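You operate a simulated robot arm through the tools that you are given. There is no shell and no other tool.

The job below is to be done with a simulated robot arm. You get a single attempt, and the scene is never put back.

## Task
Swab the steel plate's smear with the green swab and count it.
Fine: it goes in the swab drawer; shut the drawer before you press the count button. Where these are worked on the way, their far stop is far enough and under half their travel is too little: swab drawer. What is to be rubbed or washed off counts as gone when no trace of it is left.

The check looks at the end state, three seconds after you hand in, the way a careful person would. Anything else that was tipped, shoved, dropped, spilled or broken makes it a failure.

## Robot
A 6-joint arm with a two-finger parallel gripper, fixed in place. Base frame: the origin is at the foot of the arm, x ahead of it, y to its left, z up. Readings come in cm, rad, newtons and seconds.
With the tool pointing down near the work surface it reaches from about 30 to 66 cm from the base axis. Its first joint turns from -2.007 to 2.007 rad. Payload 3.43 kg.
The tool frame sits at the grasp point between the pads (the TCP): z along the fingers, y along the line on which they close. The tips reach 3.4 cm beyond it. The gripper opens to 12.8 cm. The fingers are 2.4 cm wide and 1.2 cm thick; the gripper's body (4.8 by 13 cm) begins 9.6 cm behind the TCP.
Orientation is that of the tool frame in the base frame, as a unit quaternion [x, y, z, w]. With the fingers straight down and closing along the base's y, the tool's x points along the base's -x, its y along +y and its z along -z.

## Interface
- The arm moves only by the tool servo_tool. Its argument "steps" is a list of rows, each an object (a shift or turn left out is 0, a gripper value left out holds the last) with "dp": the shift along the tool's x, y, z in cm, a list of three; "turn": the turn, a rotation vector about the tool's x, y, z in rad, a list of three; "jaw": the finger opening in cm, from 0 to 12.8. In form: [{"dp": [tx, ty, tz], "turn": [ax, ay, az], "jaw": jaw}, ...]. A call has 1 to 20 rows; each row shifts and turns the commanded pose from where the row before left it, along the tool's axes as they then stand. Each row takes 0.2 s and may step no farther than 5 cm and 0.15 rad from the row before; otherwise, or with a gripper value out of range, the whole call is refused. Where a pose cannot be reached the arm comes as near as it can. A force on the tool above 40 N (or 10 N above the force at the start of the call, whichever is more), or a blocked arm, ends the call early, and 0.2 s more pass. The fingers move at their own pace (about 15.3 cm/s each) and stop on an object; they squeeze with about 20 N. The grip force told is the motor's: it shows also when the fingers shut on nothing. Time passes only in rows, and 0.2 s behind the last, so rows that do not move let the fingers close. The reply holds the time, the measured pose of the TCP, the force on the tool along the base axes, the opening and the grip force, in the units named above and with some noise, with the torque about the TCP (base axes, N m) and any sound that the robot's microphone picked up.
- Cameras (640 x 400 px; columns grow to the right, rows downward): "scene" is fixed at [5.06, -64.84, 163.98]; the picture's right is [0.87, -0.50, 0.00], its down [-0.47, -0.81, -0.36] and it looks along [0.18, 0.31, -0.93] (base axes); focal length 355 px, centre (320, 200). "wrist" rides on the gripper at [7.6, -1.1, -16] in the tool frame; the picture's right is [0.15, 0.99, 0.00], its down [-0.88, 0.13, -0.46] and it looks along [-0.45, 0.07, 0.89] (tool axes); focal length 234 px, centre (320, 200). There is no depth. A picture from a camera that has moved, and an enlarged one, comes with that camera's place and axes in the base frame and with its lens.
- camera(camera): a new picture of that camera. No time passes.
- raise_lower(by): slides the trunk up (or, below 0, down) by that many cm; the arm rides with it, the base frame stays. It gives what a move gives, with no picture.
- inspect(camera, box): a new picture of the part [left, top, right, bottom] of that camera's present view, enlarged. No time passes.
- hand_in(): hands the job in; it is judged then, once.

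Nothing tells you positions but the pictures and the camera data. Unless the task says otherwise, let go and move clear before handing in.

The tools are called after ">>>" as name(argument=value, ...) on one line, values as JSON. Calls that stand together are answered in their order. servo_tool: Moves the arm, as the interface text tells. Its arguments: {"type":"object","properties":{"steps":{"type":"array","items":{"type":"object","properties":{"dp":{"type":"array","items":{"type":"number"}},"turn":{"type":"array","items":{"type":"number"}},"jaw":{"type":"number"}}}}},"required":["steps"]} The other tools are called the same way: raise_lower (by) slides the trunk up or down; camera (camera) takes a picture; inspect (camera, box) takes an enlarged picture of a part of a camera's view; hand_in () hands the job in.

At the start:

```text
time_s: 0.0
eef_pos: [7.69, -36.67, 125.7]
tcp_rot: [0.0, 1.0, 0.001, 0.0]
wrist_force: [1.0, 0.2, -0.3]
moment: [0.01, 0.02, 0.01]
gripper_width: 12.81
grip_force: 0.1
trunk travel left (down, up): [-92.5, 6.5]
```

scene: 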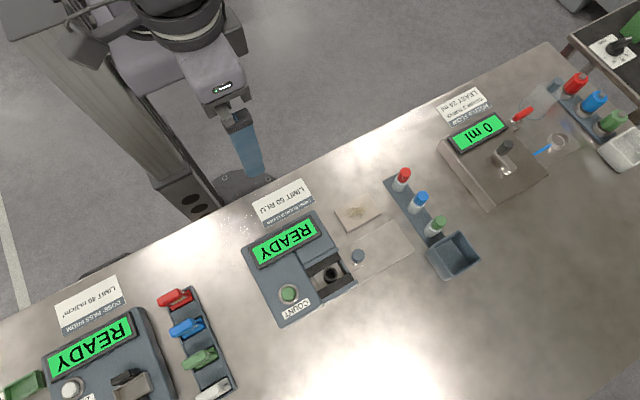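
wrist: 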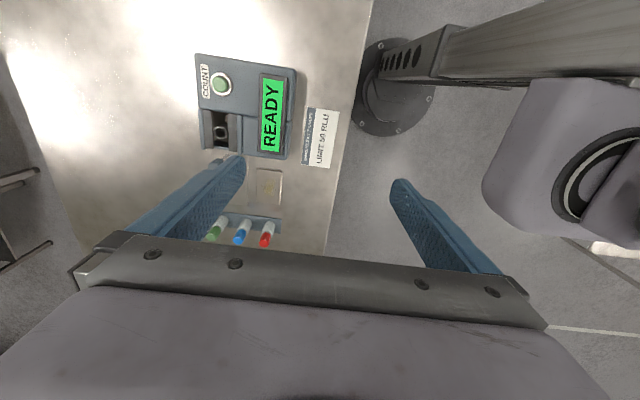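

I see a bench with a swab counter in the middle: READY display, COUNT button, open swab drawer. A small smeared plate and a rack of red, blue and green swabs stand to its right. I will enlarge these areas first.

>>> inspect(camera="scene", box=[240, 170, 400, 330])

>>> inspect(camera="scene", box=[330, 150, 490, 290])

>>> inspect(camera="wrist", box=[180, 40, 340, 250])

>>> inspect(camera="scene", box=[430, 60, 640, 220])

>>> inspect(camera="scene", box=[0, 260, 250, 400])

```text
2.50 times, centred on (320, 250) of scene
camera zoom: at [5.06, -64.84, 163.98], right [0.87, -0.5, 0.0], down [-0.47, -0.81, -0.36], along [0.18, 0.31, -0.93], focal length 886 px, centre (320, 75)
```

zoom: 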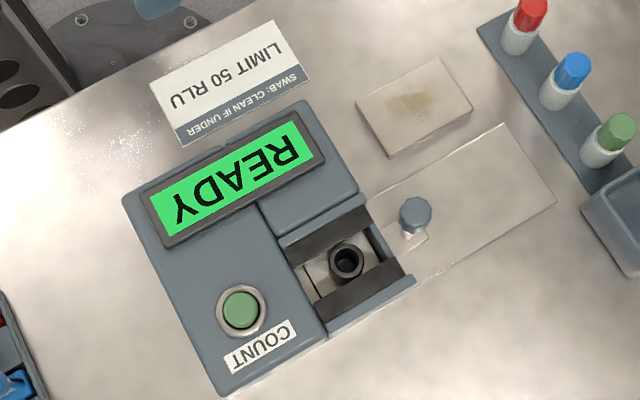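

```text
2.86 times, centred on (410, 220) of scene
camera zoom: at [5.06, -64.84, 163.98], right [0.87, -0.5, 0.0], down [-0.47, -0.81, -0.36], along [0.18, 0.31, -0.93], focal length 1013 px, centre (63, 143)
```

zoom: 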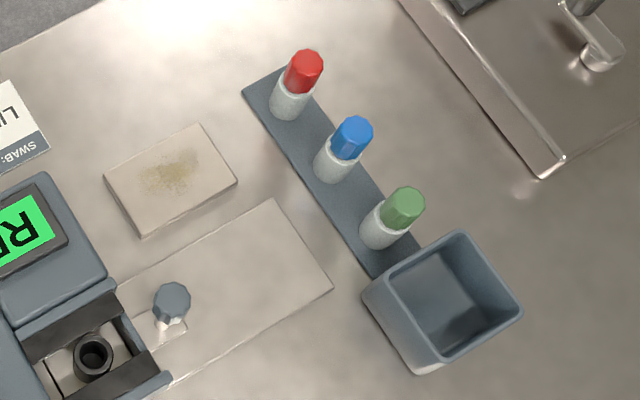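

```text
1.90 times, centred on (260, 145) of wrist
camera zoom: at [0.08, -37.73, 141.6], right [-0.15, 0.99, 0.0], down [0.88, 0.13, 0.46], along [0.45, 0.07, -0.89], focal length 446 px, centre (434, 305)
```

zoom: 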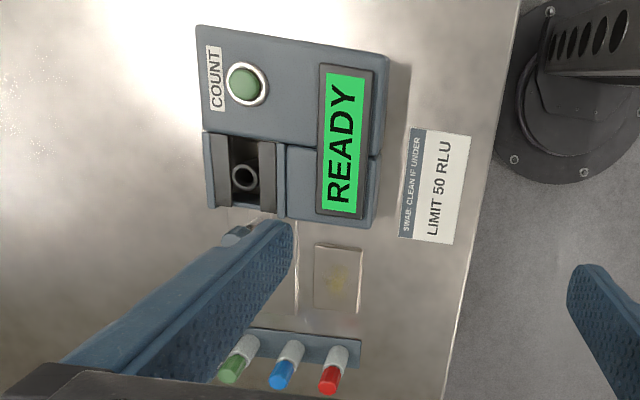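

```text
2.50 times, centred on (535, 140) of scene
camera zoom: at [5.06, -64.84, 163.98], right [0.87, -0.5, 0.0], down [-0.47, -0.81, -0.36], along [0.18, 0.31, -0.93], focal length 886 px, centre (-218, 350)
```

zoom: 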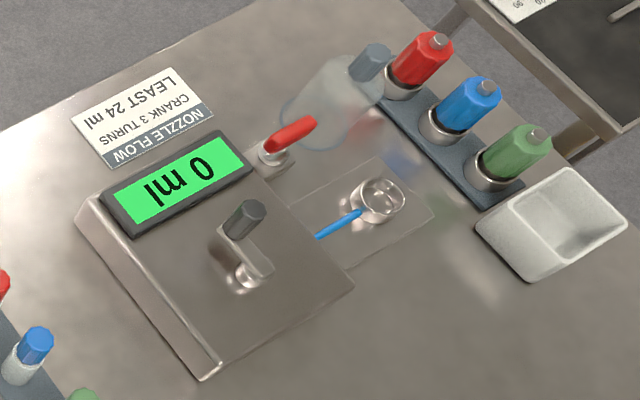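

```text
2.56 times, centred on (125, 330) of scene
camera zoom: at [5.06, -64.84, 163.98], right [0.87, -0.5, 0.0], down [-0.47, -0.81, -0.36], along [0.18, 0.31, -0.93], focal length 908 px, centre (819, -133)
```

zoom: 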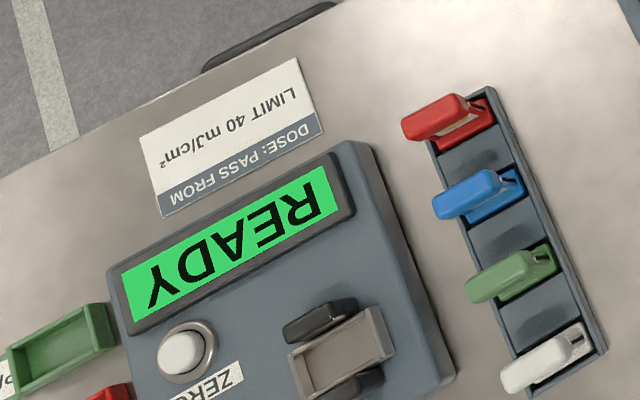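

The smeared plate works out at about (25, -47, 88) and the bench top at about z 87. I will move the arm a little for closer wrist views before touching anything.

>>> servo_tool(steps=[{"dp": [-3, -1.5, 0]}, {"dp": [-3, -1.5, 0]}, {"dp": [-3, -1.5, 1]}, {"dp": [-2, -1.5, 2]}, {"dp": [0, 0, 2]}, {"dp": [0, 0, 0]}])

>>> camera(camera="wrist")

>>> camera(camera="scene")

```text
time_s: 1.4
eef_pos: [18.8, -42.65, 120.68]
tcp_rot: [0.0, 1.0, -0.001, 0.001]
wrist_force: [0.0, 0.9, 0.3]
moment: [-0.02, 0.0, 0.0]
gripper_width: 12.8
grip_force: 0.0
trunk travel left (down, up): [-92.5, 6.5]
```

```text
taken
camera wrist: at [11.2, -43.75, 136.57], right [-0.15, 0.99, 0.0], down [0.88, 0.13, 0.46], along [0.45, 0.07, -0.89], focal length 234 px, centre (320, 200)
```

wrist: 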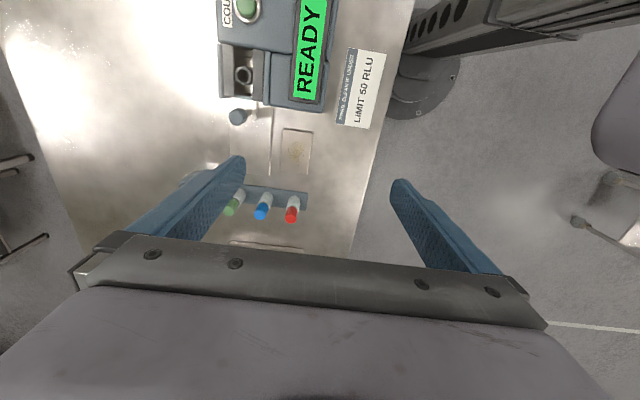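

```text
taken
```

scene: 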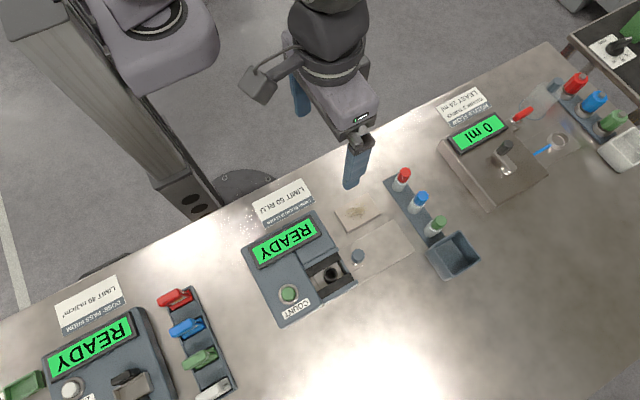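

The wrist camera looks straight at the grasp point, so I will enlarge the two present views to triangulate the swabs, drawer and plate.

>>> inspect(camera="wrist", box=[200, 0, 400, 125])

>>> inspect(camera="wrist", box=[200, 120, 360, 250])

>>> inspect(camera="scene", box=[300, 200, 400, 300])

>>> inspect(camera="scene", box=[370, 155, 490, 285])

```text
3.20 times, centred on (300, 62) of wrist
camera zoom: at [11.2, -43.75, 136.57], right [-0.15, 0.99, 0.0], down [0.88, 0.13, 0.46], along [0.45, 0.07, -0.89], focal length 749 px, centre (384, 640)
```

zoom: 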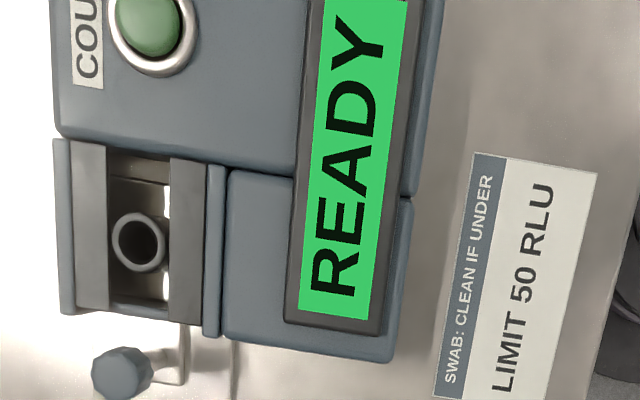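

```text
3.08 times, centred on (280, 185) of wrist
camera zoom: at [11.2, -43.75, 136.57], right [-0.15, 0.99, 0.0], down [0.88, 0.13, 0.46], along [0.45, 0.07, -0.89], focal length 720 px, centre (443, 246)
```

zoom: 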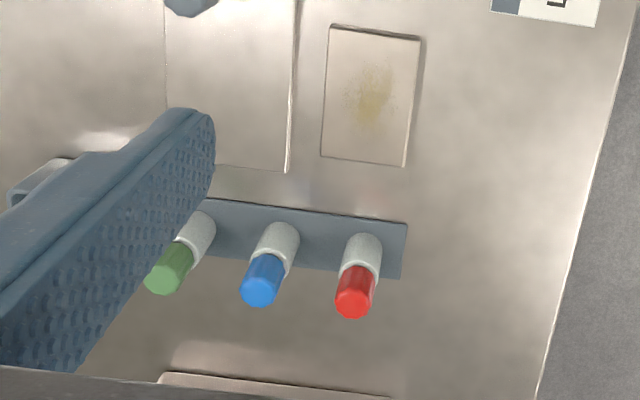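

```text
4.00 times, centred on (350, 250) of scene
camera zoom: at [5.06, -64.84, 163.98], right [0.87, -0.5, 0.0], down [-0.47, -0.81, -0.36], along [0.18, 0.31, -0.93], focal length 1418 px, centre (200, 0)
```

zoom: 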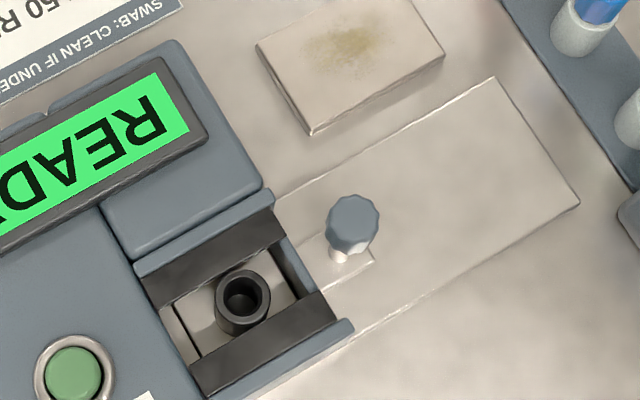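

```text
3.08 times, centred on (430, 220) of scene
camera zoom: at [5.06, -64.84, 163.98], right [0.87, -0.5, 0.0], down [-0.47, -0.81, -0.36], along [0.18, 0.31, -0.93], focal length 1091 px, centre (-18, 138)
```

zoom: 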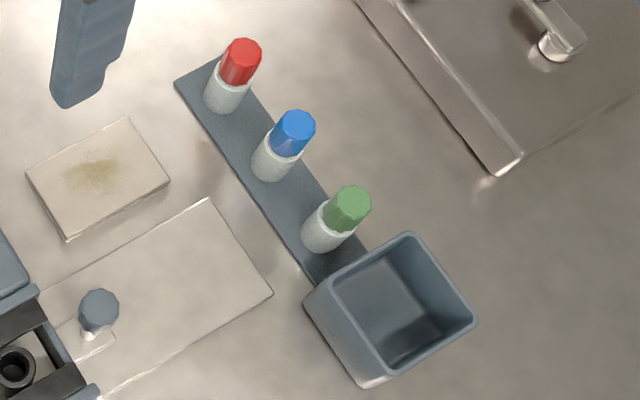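

The drawer looks closed: its knob is at about (18.4, -56, 97.5), the socket is in the channel at about (12.6, -56), and the runway extends in +x to about 31. The green swab is at about (36, -58), with its cap top near z 97.6. Next I go above the knob for a closer look.

>>> servo_tool(steps=[{"dp": [0, -3.3, 0], "jaw": 6}, {"dp": [0, -3.3, 0]}, {"dp": [0.2, -3.3, 3]}, {"dp": [0.2, -3.4, 3]}, {"dp": [0, 0, 3]}, {"dp": [0, 0, 3]}, {"dp": [0, 0, 0]}])

>>> camera(camera="wrist")

>>> inspect(camera="scene", box=[280, 150, 440, 300])

```text
time_s: 3.0
eef_pos: [18.23, -56.14, 108.76]
tcp_rot: [0.0, 1.0, -0.001, 0.0]
wrist_force: [0.0, 0.4, -0.6]
moment: [-0.03, 0.0, 0.02]
gripper_width: 5.98
grip_force: 0.0
trunk travel left (down, up): [-92.5, 6.5]
```

```text
taken
camera wrist: at [10.63, -57.14, 124.64], right [-0.15, 0.99, 0.0], down [0.88, 0.13, 0.46], along [0.45, 0.07, -0.89], focal length 234 px, centre (320, 200)
```

wrist: 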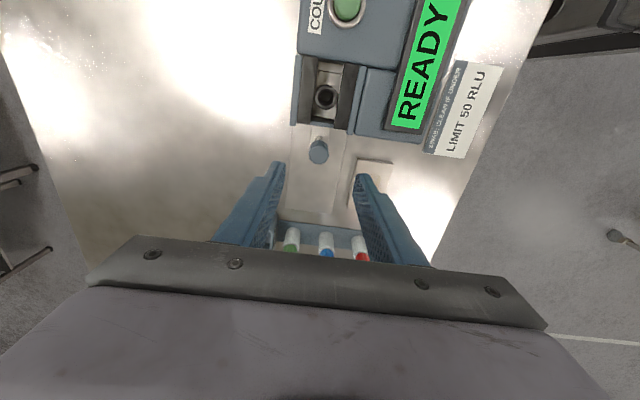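

```text
2.67 times, centred on (360, 225) of scene
camera zoom: at [5.06, -64.84, 163.98], right [0.87, -0.5, 0.0], down [-0.47, -0.81, -0.36], along [0.18, 0.31, -0.93], focal length 946 px, centre (213, 133)
```

zoom: 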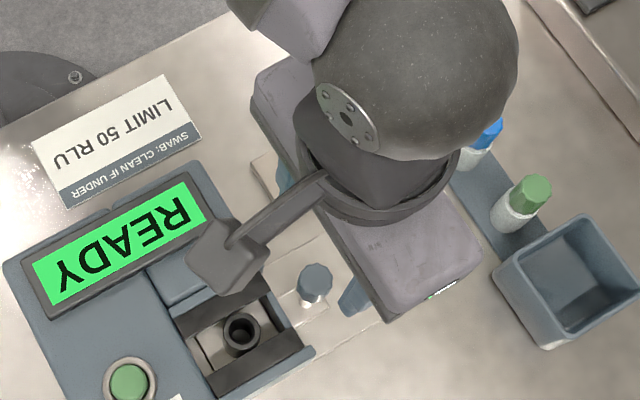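

>>> inspect(camera="wrist", box=[260, 40, 400, 180])

>>> inspect(camera="wrist", box=[250, 150, 400, 270])

```text
2.86 times, centred on (330, 110) of wrist
camera zoom: at [10.63, -57.14, 124.64], right [-0.15, 0.99, 0.0], down [0.88, 0.13, 0.46], along [0.45, 0.07, -0.89], focal length 669 px, centre (291, 457)
```

zoom: 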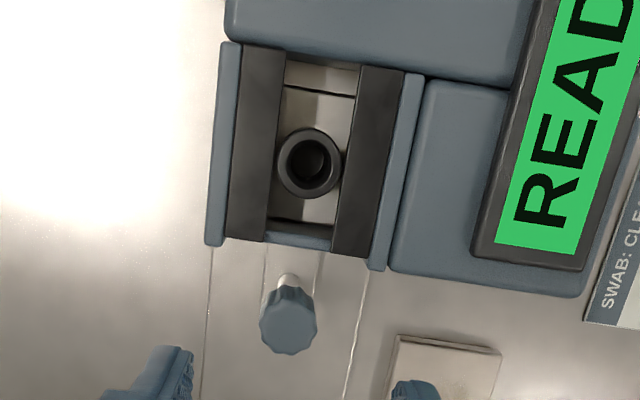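

```text
3.33 times, centred on (325, 210) of wrist
camera zoom: at [10.63, -57.14, 124.64], right [-0.15, 0.99, 0.0], down [0.88, 0.13, 0.46], along [0.45, 0.07, -0.89], focal length 781 px, centre (303, 167)
```

zoom: 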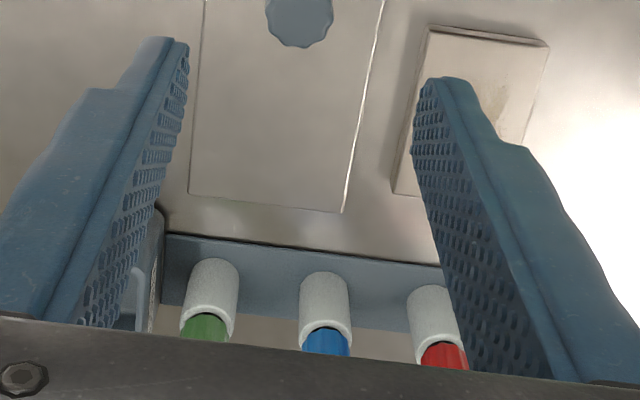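

The knob lies right under the grasp line. I will descend around it with the jaw at 6 cm, close on it, and check.

>>> servo_tool(steps=[{"dp": [-0.3, 0, 3]}, {"dp": [0, 0, 3]}, {"dp": [0, 0, 3]}, {"dp": [0, 0, 2]}, {"dp": [0, 0, 1.2]}, {"dp": [0, 0, 0]}])

>>> camera(camera="wrist")

>>> inspect(camera="scene", box=[280, 150, 440, 300])

```text
time_s: 4.4
eef_pos: [18.74, -55.97, 96.28]
tcp_rot: [0.0, 1.0, 0.0, 0.0]
wrist_force: [0.1, -0.1, 0.4]
moment: [0.03, 0.01, -0.02]
gripper_width: 5.99
grip_force: 0.0
trunk travel left (down, up): [-92.5, 6.5]
```

```text
taken
camera wrist: at [11.09, -56.99, 112.2], right [-0.15, 0.99, 0.0], down [0.88, 0.13, 0.46], along [0.45, 0.07, -0.89], focal length 234 px, centre (320, 200)
```

wrist: 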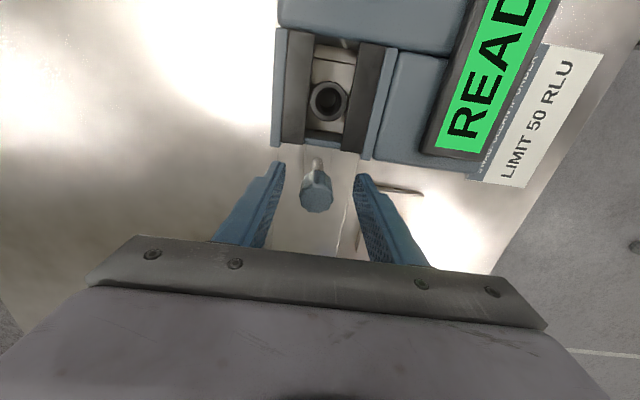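

```text
2.67 times, centred on (360, 225) of scene
camera zoom: at [5.06, -64.84, 163.98], right [0.87, -0.5, 0.0], down [-0.47, -0.81, -0.36], along [0.18, 0.31, -0.93], focal length 946 px, centre (213, 133)
```

zoom: 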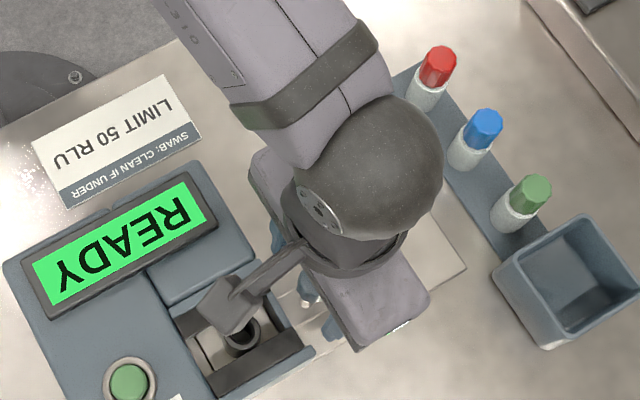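

The knob sits between the fingers at the grasp point, so I close on it now.

>>> servo_tool(steps=[{"jaw": 0}, {"jaw": 0}, {"jaw": 0}])

>>> inspect(camera="wrist", box=[250, 100, 390, 240])

```text
time_s: 5.2
eef_pos: [18.72, -56.21, 96.35]
tcp_rot: [0.0, 1.0, -0.002, 0.0]
wrist_force: [1.1, -12.0, 2.4]
moment: [0.42, 0.01, 0.01]
gripper_width: 2.36
grip_force: 44.7
trunk travel left (down, up): [-92.5, 6.5]
```

```text
2.86 times, centred on (320, 170) of wrist
camera zoom: at [11.08, -57.23, 112.24], right [-0.15, 0.99, 0.0], down [0.88, 0.13, 0.46], along [0.45, 0.06, -0.89], focal length 669 px, centre (320, 286)
```

zoom: 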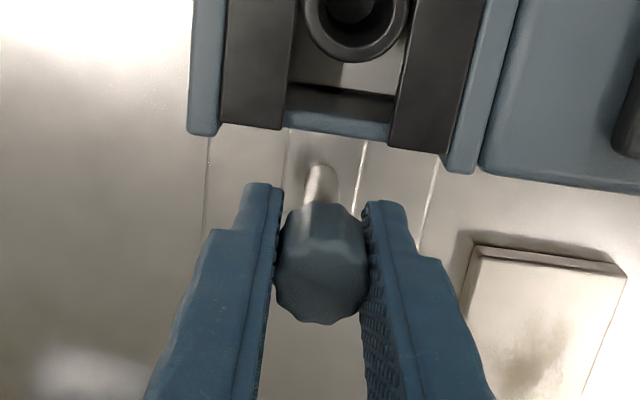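

The knob is gripped at 2.4 cm. I relax a slight sideways strain and pull the drawer out in +x.

>>> servo_tool(steps=[{"dp": [0, -0.25, 0]}, {"dp": [-0.5, 0, 0]}, {"dp": [-0.7, 0, 0]}, {"dp": [-0.8, 0, 0]}, {"dp": [-0.8, 0, 0]}])

>>> inspect(camera="wrist", box=[240, 40, 400, 240])

```text
time_s: 6.4
eef_pos: [21.45, -56.19, 96.28]
tcp_rot: [0.0, 1.0, 0.002, 0.001]
wrist_force: [-0.1, -1.1, -3.8]
moment: [-0.69, -0.54, -0.06]
gripper_width: 2.38
grip_force: 44.8
trunk travel left (down, up): [-92.5, 6.5]
```

```text
2.00 times, centred on (320, 140) of wrist
camera zoom: at [13.79, -57.34, 112.24], right [-0.15, 0.99, 0.0], down [0.88, 0.13, 0.46], along [0.45, 0.07, -0.89], focal length 468 px, centre (320, 320)
```

zoom: 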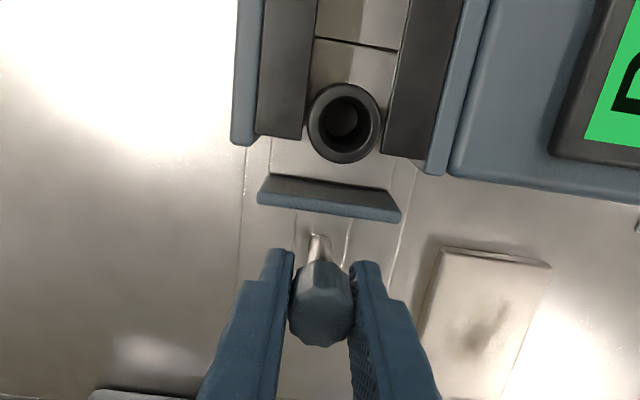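

The drawer slides freely. I keep pulling toward its far stop.

>>> servo_tool(steps=[{"dp": [-1, 0, 0]}, {"dp": [-1, 0, 0]}, {"dp": [-1, 0, 0]}, {"dp": [-1, 0, 0]}, {"dp": [-1, 0, 0]}, {"dp": [0, 0, 0]}])

>>> camera(camera="wrist")

>>> camera(camera="scene")

```text
time_s: 7.8
eef_pos: [26.3, -56.17, 96.39]
tcp_rot: [0.0, 1.0, 0.002, 0.0]
wrist_force: [-1.1, 4.7, -22.7]
moment: [-0.75, -0.87, 0.01]
gripper_width: 2.37
grip_force: 45.1
trunk travel left (down, up): [-92.5, 6.5]
```

```text
taken
camera wrist: at [18.68, -57.37, 112.25], right [-0.15, 0.99, 0.01], down [0.88, 0.13, 0.45], along [0.45, 0.07, -0.89], focal length 234 px, centre (320, 200)
```

wrist: 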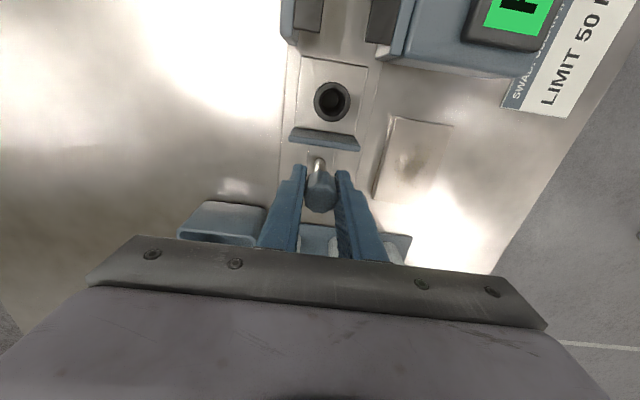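

```text
taken
```

scene: 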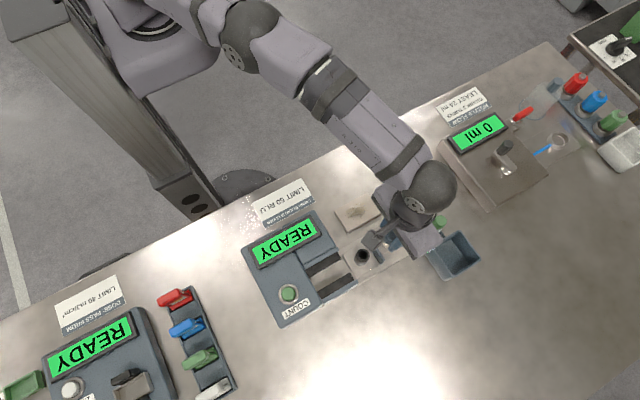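

The drawer is out by about 7.6 cm, with a mild vertical strain. I ease it downward slightly and keep pulling.

>>> servo_tool(steps=[{"dp": [0, 0, 0.15]}, {"dp": [-0.8, 0, 0]}, {"dp": [-0.8, 0, 0]}, {"dp": [0, 0, 0]}])

```text
time_s: 8.8
eef_pos: [27.22, -56.19, 96.36]
tcp_rot: [0.002, 1.0, 0.003, -0.003]
wrist_force: [-22.5, 6.5, -11.5]
moment: [-0.44, 0.44, 0.01]
gripper_width: 2.36
grip_force: 44.8
trunk travel left (down, up): [-92.5, 6.5]
```

The drawer met its far stop at a travel of about 8.5 cm. I relax the pull, release the knob and rise.

>>> servo_tool(steps=[{"dp": [0.5, 0, 0]}, {"dp": [0, 0, 0], "jaw": 5.5}, {"dp": [0, 0, 0]}, {"dp": [0, 0, -2]}, {"dp": [0, 0, -3]}, {"dp": [0, 0, -4]}, {"dp": [4, 0, -5]}, {"dp": [5, 0, 0]}, {"dp": [0, 0, 0]}])

>>> camera(camera="wrist")

>>> camera(camera="scene")

```text
refused: row 7 steps farther than a row can; nothing moved
```

```text
taken
camera wrist: at [19.69, -57.31, 112.29], right [-0.14, 0.99, 0.0], down [0.88, 0.13, 0.45], along [0.45, 0.07, -0.89], focal length 234 px, centre (320, 200)
```

wrist: 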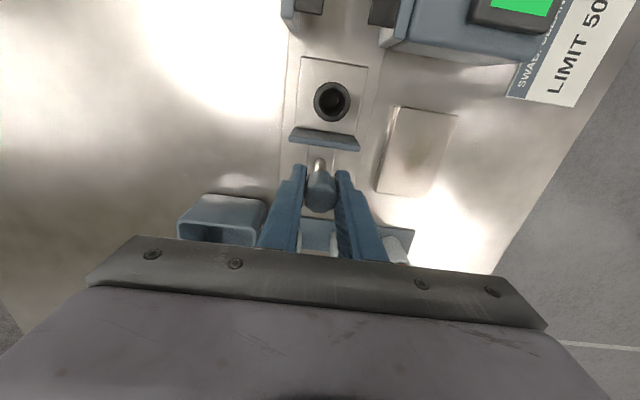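

```text
taken
```

scene: 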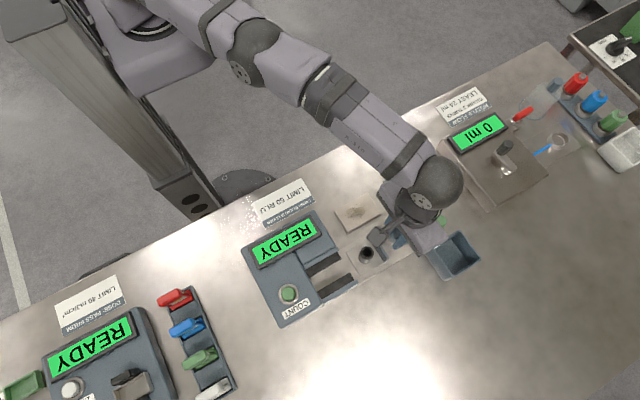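

To see whether this is really the stop, I pull a little harder once.

>>> servo_tool(steps=[{"dp": [-0.4, 0, 0]}, {"dp": [0, 0, 0]}])

```text
time_s: 9.4
eef_pos: [27.3, -56.23, 96.42]
tcp_rot: [0.002, 1.0, 0.0, -0.003]
wrist_force: [-32.0, 5.5, -10.3]
moment: [-0.47, 0.01, -0.03]
gripper_width: 2.37
grip_force: 44.9
trunk travel left (down, up): [-92.5, 6.5]
```

That is the hard stop at about x 27.3. I relax, release the knob and retreat upward and back for a view.

>>> servo_tool(steps=[{"dp": [0.9, 0, 0]}, {"dp": [0, 0, 0], "jaw": 5.5}, {"dp": [0, 0, 0]}, {"dp": [0, 0, -2]}, {"dp": [0, 0, -3]}, {"dp": [0, 0, -4]}, {"dp": [0, 0, -4]}, {"dp": [4, 0, 0]}, {"dp": [0, 0, 0]}])

>>> camera(camera="wrist")

>>> camera(camera="scene")

```text
time_s: 11.4
eef_pos: [23.52, -55.59, 109.4]
tcp_rot: [0.0, 1.0, 0.0, 0.0]
wrist_force: [0.3, -0.6, 0.3]
moment: [0.0, 0.07, -0.01]
gripper_width: 5.5
grip_force: 0.1
out of reach, approached as far as the arm can: row 7
trunk travel left (down, up): [-92.5, 6.5]
```

```text
taken
camera wrist: at [15.95, -56.71, 125.36], right [-0.15, 0.99, 0.0], down [0.88, 0.13, 0.45], along [0.45, 0.07, -0.89], focal length 234 px, centre (320, 200)
```

wrist: 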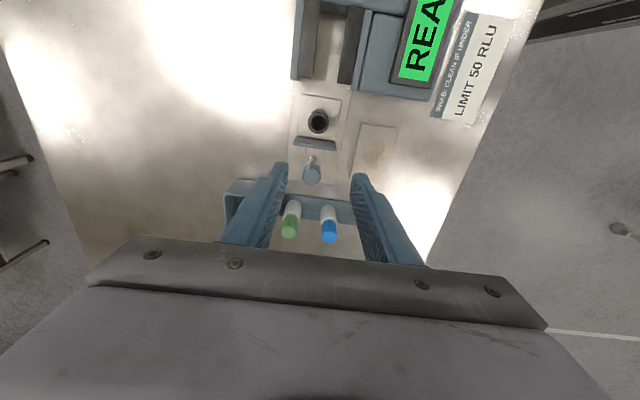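

```text
taken
```

scene: 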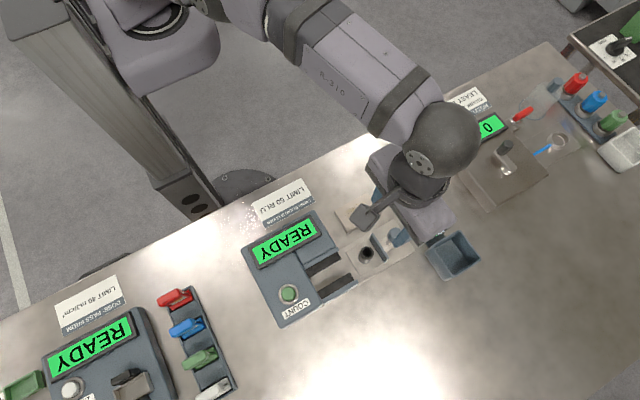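

The drawer is open, with its socket at about (21, -56). The arm's reach is limited up high, so I raise the trunk, back off a bit, and turn the gripper 90° with an outward tilt. That lets me reach the green swab, closing along x.

>>> raise_lower(by=6)

>>> servo_tool(steps=[{"dp": [0, 3, 0]}, {"dp": [0, 3, 0]}, {"dp": [0, 2, 0]}, {"turn": [0, 0, 0.1428]}, {"turn": [0, 0, 0.1428]}, {"turn": [0, 0, 0.1428]}, {"turn": [0, 0, 0.1428]}, {"turn": [0, 0, 0.1428]}, {"turn": [0, 0, 0.1428]}, {"turn": [0, 0, 0.1428]}, {"turn": [0, 0, 0.1428]}, {"turn": [0, 0, 0.1428]}, {"turn": [0, 0, 0.1428]}, {"turn": [0, 0, 0.1428]}, {"turn": [0, -0.15, 0]}, {"turn": [0, -0.15, 0]}, {"turn": [0, 0, 0]}])

>>> camera(camera="wrist")

>>> camera(camera="scene")

```text
time_s: 12.4
eef_pos: [23.59, -55.61, 115.54]
tcp_rot: [0.001, 1.0, 0.0, 0.001]
wrist_force: [0.0, 0.5, -0.4]
moment: [-0.02, -0.02, -0.01]
gripper_width: 5.5
grip_force: 0.1
trunk travel left (down, up): [-98.5, 0.5]
```

```text
time_s: 16.0
eef_pos: [23.44, -47.63, 115.32]
tcp_rot: [0.699, 0.7, -0.106, 0.106]
wrist_force: [0.1, 0.3, -0.1]
moment: [0.01, 0.04, -0.01]
gripper_width: 5.49
grip_force: 0.0
trunk travel left (down, up): [-98.5, 0.5]
```

```text
taken
camera wrist: at [22.26, -35.63, 128.38], right [0.99, 0.14, -0.04], down [0.13, -0.71, 0.7], along [0.07, -0.69, -0.72], focal length 234 px, centre (320, 200)
```

wrist: 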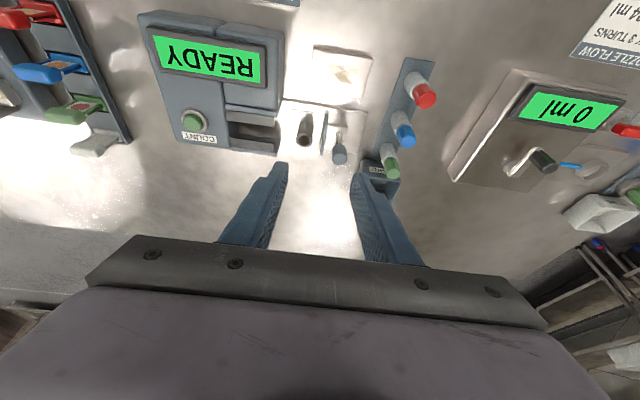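

```text
taken
```

scene: 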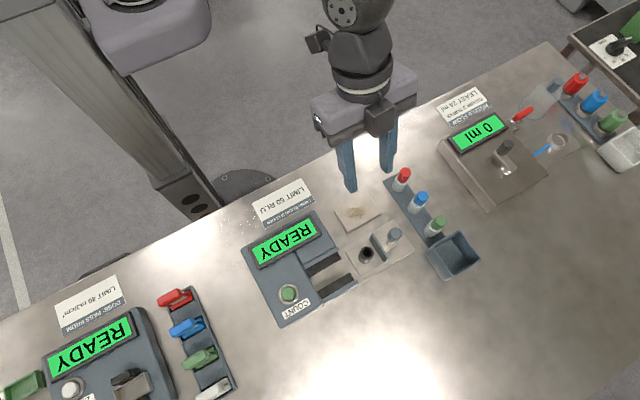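

The gripper is turned and tilted 0.3 rad outward, closing along x. I move over the green swab at a safe height and take another look.

>>> servo_tool(steps=[{"dp": [-2.48, 3.2, 0.77]}, {"dp": [-2.48, 3.2, 0.77]}, {"dp": [-2.48, 3.2, 0.77]}, {"dp": [-2.48, 3.2, 0.77]}, {"dp": [0.916, 0, 2.96]}, {"dp": [0.916, 0, 2.96]}, {"dp": [0, 0, 0]}])

>>> camera(camera="wrist")

>>> camera(camera="scene")

```text
time_s: 17.6
eef_pos: [36.33, -58.15, 109.33]
tcp_rot: [0.699, 0.699, -0.105, 0.106]
wrist_force: [-0.7, 0.5, 0.0]
moment: [-0.02, -0.02, 0.01]
gripper_width: 5.51
grip_force: 0.1
trunk travel left (down, up): [-98.5, 0.5]
```

```text
taken
camera wrist: at [35.0, -46.19, 122.2], right [0.99, 0.14, -0.04], down [0.13, -0.71, 0.7], along [0.07, -0.69, -0.72], focal length 234 px, centre (320, 200)
```

wrist: 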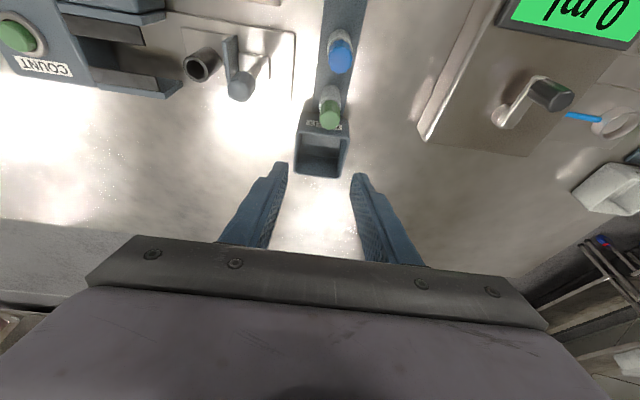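

```text
taken
```

scene: 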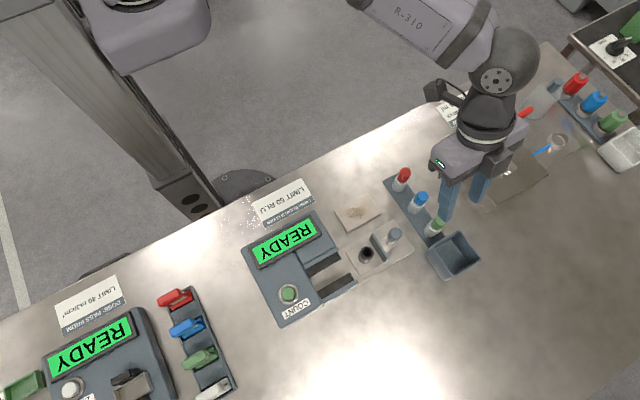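

>>> inspect(camera="wrist", box=[270, 30, 390, 190])

>>> inspect(camera="scene", box=[380, 160, 500, 290])

>>> inspect(camera="wrist", box=[160, 0, 310, 120])

```text
2.50 times, centred on (330, 110) of wrist
camera zoom: at [35.0, -46.19, 122.2], right [0.99, 0.14, -0.04], down [0.13, -0.71, 0.7], along [0.07, -0.69, -0.72], focal length 585 px, centre (295, 425)
```

zoom: 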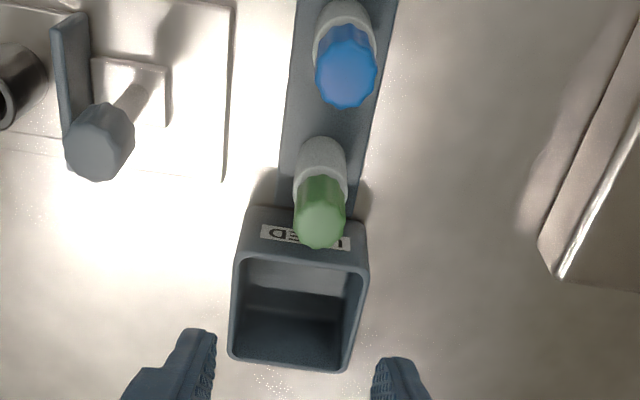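

```text
3.08 times, centred on (440, 225) of scene
camera zoom: at [5.06, -64.84, 163.98], right [0.87, -0.5, 0.0], down [-0.47, -0.81, -0.36], along [0.18, 0.31, -0.93], focal length 1091 px, centre (-49, 123)
```

zoom: 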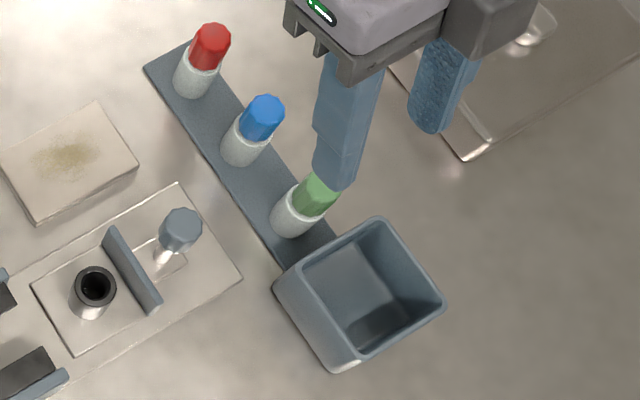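

```text
3.33 times, centred on (235, 60) of wrist
camera zoom: at [35.0, -46.19, 122.2], right [0.99, 0.14, -0.04], down [0.13, -0.71, 0.7], along [0.07, -0.69, -0.72], focal length 781 px, centre (603, 667)
```

zoom: 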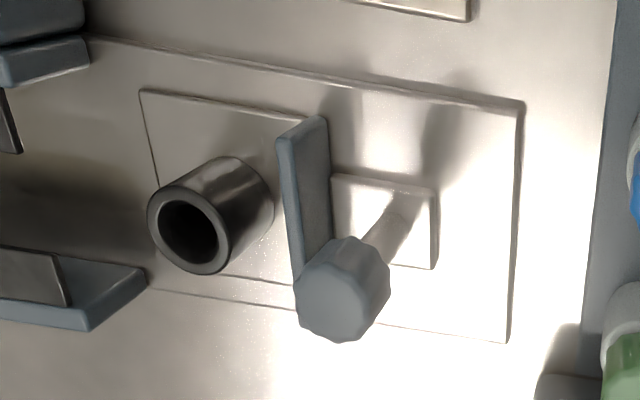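

The tube rim is at about z 95, the cap top at 97.6, and the "USED" bin rim at about z 95, y -61.2. I will descend around the cap only, keeping the fingertips above the tube rim, and check first.

>>> servo_tool(steps=[{"dp": [1.0, 0.27, -0.31]}, {"dp": [0.769, 0, 2.484]}, {"dp": [0.769, 0, 2.484]}, {"dp": [0.769, 0, 2.484]}, {"dp": [0, 0, 0]}])

>>> camera(camera="wrist")

>>> inspect(camera="scene", box=[380, 160, 500, 290])

```text
time_s: 18.8
eef_pos: [36.36, -56.8, 101.43]
tcp_rot: [0.699, 0.699, -0.106, 0.106]
wrist_force: [0.1, -0.6, -0.4]
moment: [-0.02, 0.01, -0.02]
gripper_width: 5.48
grip_force: 0.1
trunk travel left (down, up): [-98.5, 0.5]
```

```text
taken
camera wrist: at [35.21, -44.71, 114.35], right [0.99, 0.14, -0.04], down [0.13, -0.71, 0.7], along [0.07, -0.69, -0.72], focal length 234 px, centre (320, 200)
```

wrist: 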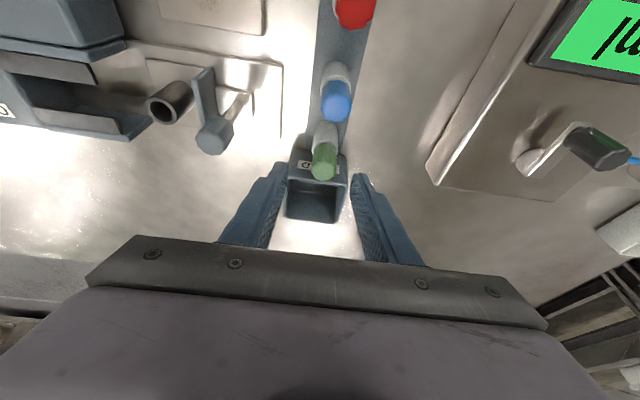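

```text
3.08 times, centred on (440, 225) of scene
camera zoom: at [5.06, -64.84, 163.98], right [0.87, -0.5, 0.0], down [-0.47, -0.81, -0.36], along [0.18, 0.31, -0.93], focal length 1091 px, centre (-49, 123)
```

zoom: 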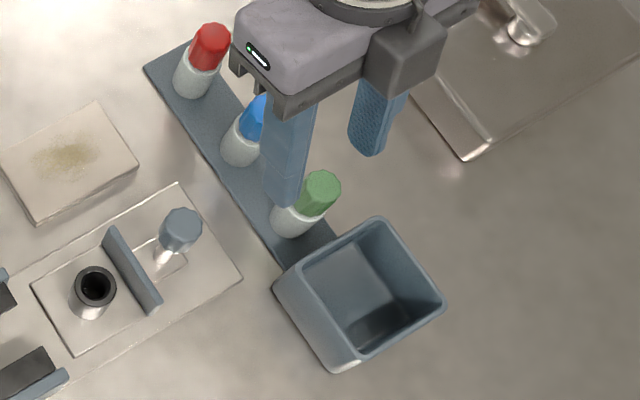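

>>> inspect(camera="wrist", box=[260, 100, 380, 220])

```text
3.33 times, centred on (320, 160) of wrist
camera zoom: at [35.21, -44.71, 114.35], right [0.99, 0.14, -0.04], down [0.13, -0.71, 0.7], along [0.07, -0.69, -0.72], focal length 781 px, centre (320, 333)
```

zoom: 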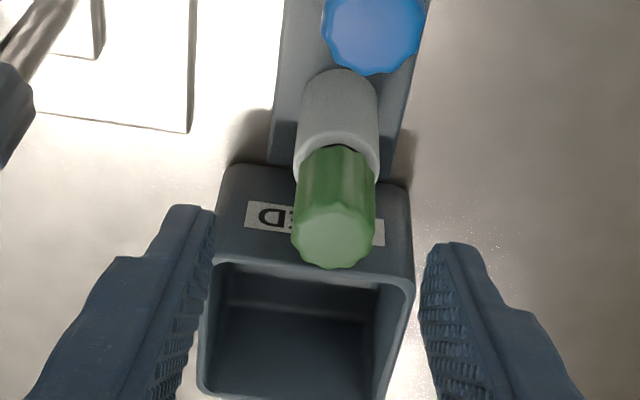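

Refined, the cap top is at about (36.75, -57.9, 96.8) and the tube rim at about z 94.2. I will go down to straddle only the cap, then look before closing.

>>> servo_tool(steps=[{"dp": [0.2, 0.35, 1.1]}, {"dp": [0.25, 0, 1.1]}, {"dp": [0.209, 0, 1.08]}, {"dp": [0, 0, 0]}])

>>> inspect(camera="wrist", box=[260, 100, 380, 220])

>>> inspect(camera="scene", box=[400, 180, 480, 270])

```text
time_s: 19.8
eef_pos: [36.95, -57.25, 98.09]
tcp_rot: [0.699, 0.699, -0.106, 0.106]
wrist_force: [-0.4, 0.4, -0.8]
moment: [0.0, 0.01, -0.04]
gripper_width: 5.49
grip_force: 0.0
trunk travel left (down, up): [-98.5, 0.5]
```

```text
3.33 times, centred on (320, 160) of wrist
camera zoom: at [35.74, -45.26, 111.01], right [0.99, 0.14, -0.04], down [0.13, -0.71, 0.7], along [0.07, -0.69, -0.72], focal length 781 px, centre (320, 333)
```

zoom: 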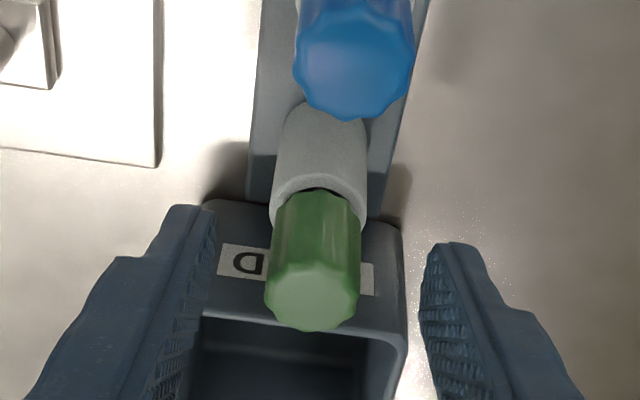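

```text
4.44 times, centred on (440, 225) of scene
camera zoom: at [5.06, -64.84, 163.98], right [0.87, -0.5, 0.0], down [-0.47, -0.81, -0.36], along [0.18, 0.31, -0.93], focal length 1576 px, centre (-213, 89)
```

zoom: 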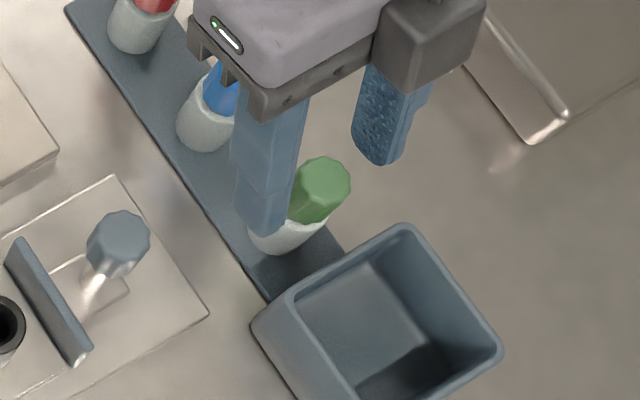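

The cap is centred between the fingers and the tips stay just above the tube rim. I close on it.

>>> servo_tool(steps=[{"jaw": 3.0}, {"jaw": 1.0}, {"jaw": 0.5}, {"jaw": 0.5}])

>>> inspect(camera="wrist", box=[260, 100, 380, 220])

```text
time_s: 20.8
eef_pos: [36.91, -57.31, 98.02]
tcp_rot: [0.7, 0.698, -0.105, 0.106]
wrist_force: [-0.5, -0.1, 0.0]
moment: [0.0, -0.04, 0.03]
gripper_width: 2.14
grip_force: 20.5
trunk travel left (down, up): [-98.5, 0.5]
```

```text
3.33 times, centred on (320, 160) of wrist
camera zoom: at [35.75, -45.26, 111.02], right [0.99, 0.14, -0.04], down [0.13, -0.71, 0.7], along [0.07, -0.69, -0.72], focal length 781 px, centre (320, 333)
```

zoom: 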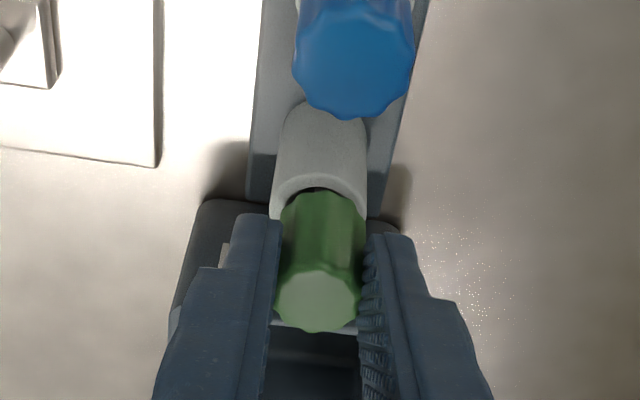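

The cap is gripped at 2.1 cm. I lift it straight up a little and check what comes out.

>>> servo_tool(steps=[{"dp": [-0.296, 0, -0.955]}, {"dp": [-0.296, 0, -0.955]}, {"dp": [-0.296, 0, -0.955]}, {"dp": [0, 0, 0]}])

>>> inspect(camera="wrist", box=[260, 100, 380, 220])

>>> inspect(camera="scene", box=[400, 180, 480, 270])

```text
time_s: 21.8
eef_pos: [36.86, -57.18, 101.19]
tcp_rot: [0.699, 0.7, -0.104, 0.105]
wrist_force: [0.0, 0.0, -0.1]
moment: [0.02, 0.01, 0.0]
gripper_width: 2.14
grip_force: 20.0
trunk travel left (down, up): [-98.5, 0.5]
```

```text
3.33 times, centred on (320, 160) of wrist
camera zoom: at [35.72, -45.29, 114.13], right [0.99, 0.14, -0.04], down [0.13, -0.71, 0.69], along [0.07, -0.69, -0.72], focal length 781 px, centre (320, 333)
```

zoom: 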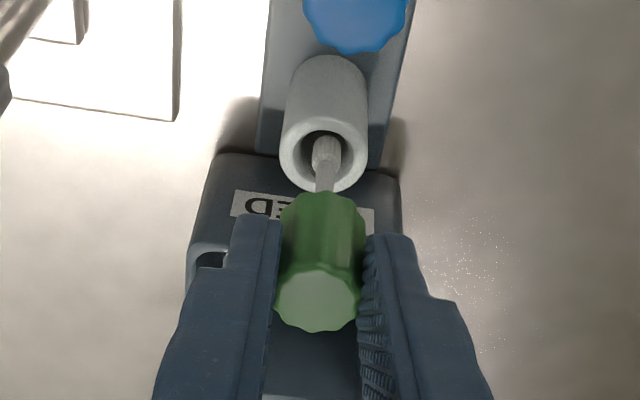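

```text
4.44 times, centred on (440, 225) of scene
camera zoom: at [5.06, -64.84, 163.98], right [0.87, -0.5, 0.0], down [-0.47, -0.81, -0.36], along [0.18, 0.31, -0.93], focal length 1576 px, centre (-213, 89)
```

zoom: 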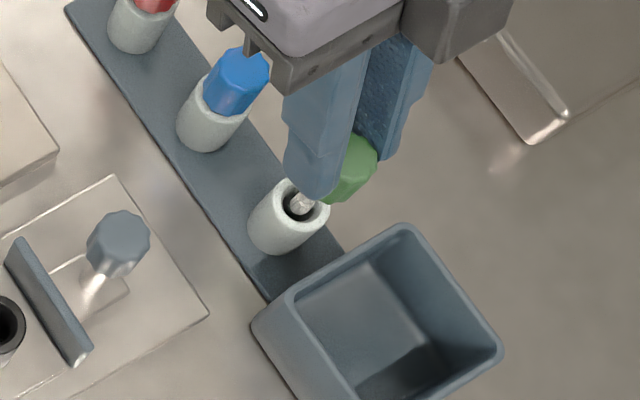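

The swab with its white bud comes out of the tube cleanly. I lift it clear and look at its length.

>>> servo_tool(steps=[{"dp": [-0.444, 0, -1.43]}, {"dp": [-0.444, 0, -1.43]}, {"dp": [-0.444, 0, -1.43]}, {"dp": [-0.296, 0, -0.955]}, {"dp": [0, 0, 0]}])

>>> inspect(camera="wrist", box=[260, 80, 380, 220])

>>> inspect(camera="scene", box=[390, 160, 490, 270])

```text
time_s: 23.0
eef_pos: [36.86, -57.22, 106.74]
tcp_rot: [0.699, 0.7, -0.105, 0.106]
wrist_force: [-0.2, 0.4, 1.1]
moment: [0.01, 0.0, -0.02]
gripper_width: 2.11
grip_force: 19.8
trunk travel left (down, up): [-98.5, 0.5]
```

```text
2.86 times, centred on (320, 150) of wrist
camera zoom: at [35.67, -45.27, 119.6], right [0.99, 0.14, -0.04], down [0.13, -0.71, 0.7], along [0.07, -0.69, -0.72], focal length 669 px, centre (320, 343)
```

zoom: 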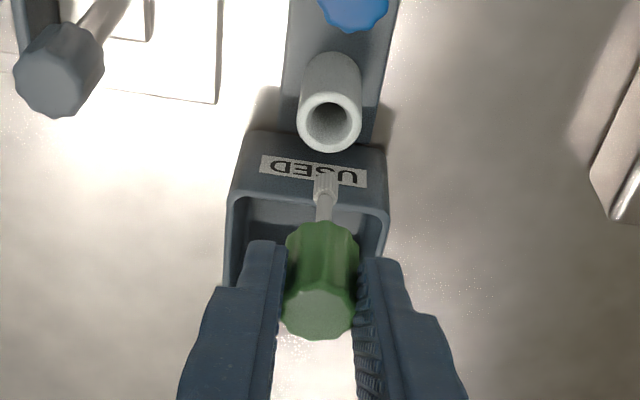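

```text
3.64 times, centred on (440, 215) of scene
camera zoom: at [5.06, -64.84, 163.98], right [0.87, -0.5, 0.0], down [-0.47, -0.81, -0.36], along [0.18, 0.31, -0.93], focal length 1289 px, centre (-116, 146)
```

zoom: 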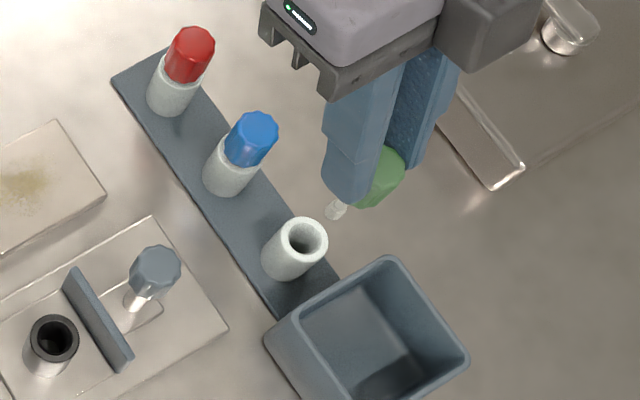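

The swab's bud tip hangs about 9 cm below the grasp point height. Next I enlarge the smear to plan the rubbing area.

>>> inspect(camera="scene", box=[330, 195, 390, 240])

>>> inspect(camera="scene", box=[340, 230, 410, 290])

```text
8.89 times, centred on (360, 218) of scene
camera zoom: at [5.06, -64.84, 163.98], right [0.87, -0.5, 0.0], down [-0.47, -0.81, -0.36], along [0.18, 0.31, -0.93], focal length 3152 px, centre (-36, 44)
```

zoom: 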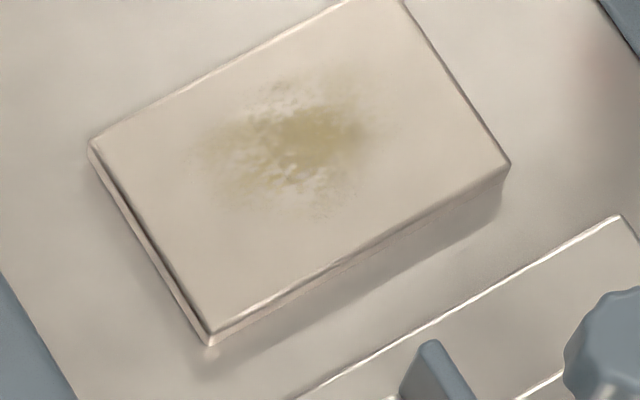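

```text
6.67 times, centred on (375, 260) of scene
camera zoom: at [5.06, -64.84, 163.98], right [0.87, -0.5, 0.0], down [-0.47, -0.81, -0.36], along [0.18, 0.31, -0.93], focal length 2364 px, centre (-47, -200)
```

zoom: 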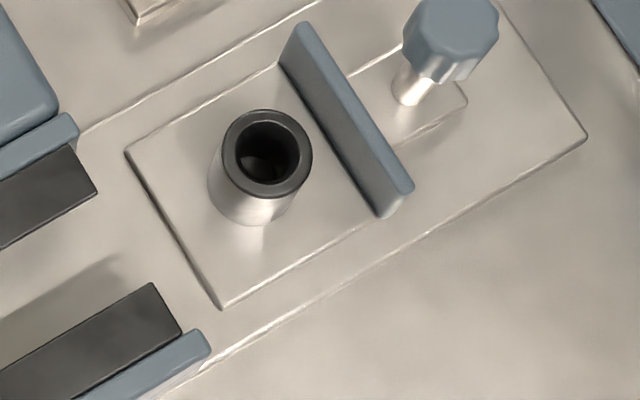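

The smear covers about x 22.7 to 27.7 and y -48.5 to -44.6, on a plate spanning x 20.5–29.5 and y -49.5 to -44. I carry the swab over the plate centre and come down to about 2 cm above it.

>>> servo_tool(steps=[{"dp": [2.12, -2.36, -0.656]}, {"dp": [2.12, -2.36, -0.656]}, {"dp": [2.12, -2.36, -0.656]}, {"dp": [2.12, -2.36, -0.656]}, {"dp": [2.12, -2.36, -0.656]}, {"dp": [0.532, 0, 1.72]}, {"dp": [0.532, 0, 1.72]}, {"dp": [0.532, 0, 1.72]}, {"dp": [0, 0, 0]}])

>>> inspect(camera="wrist", box=[240, 60, 400, 220])

>>> inspect(camera="scene", box=[310, 160, 420, 260])

```text
time_s: 25.0
eef_pos: [25.09, -46.11, 101.26]
tcp_rot: [0.699, 0.699, -0.106, 0.106]
wrist_force: [0.3, 0.6, 0.4]
moment: [-0.02, 0.01, 0.0]
gripper_width: 2.15
grip_force: 20.2
trunk travel left (down, up): [-98.5, 0.5]
```

```text
2.50 times, centred on (320, 140) of wrist
camera zoom: at [23.83, -34.13, 114.1], right [0.99, 0.14, -0.04], down [0.13, -0.71, 0.7], along [0.07, -0.69, -0.72], focal length 585 px, centre (320, 350)
```

zoom: 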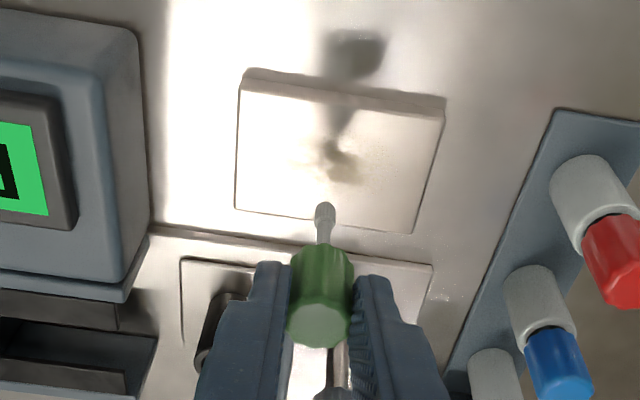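

```text
4.00 times, centred on (365, 210) of scene
camera zoom: at [5.06, -64.84, 163.98], right [0.87, -0.5, 0.0], down [-0.47, -0.81, -0.36], along [0.18, 0.31, -0.93], focal length 1418 px, centre (140, 160)
```

zoom: 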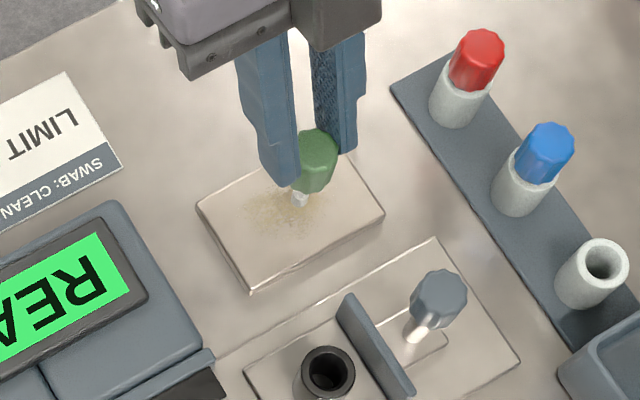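

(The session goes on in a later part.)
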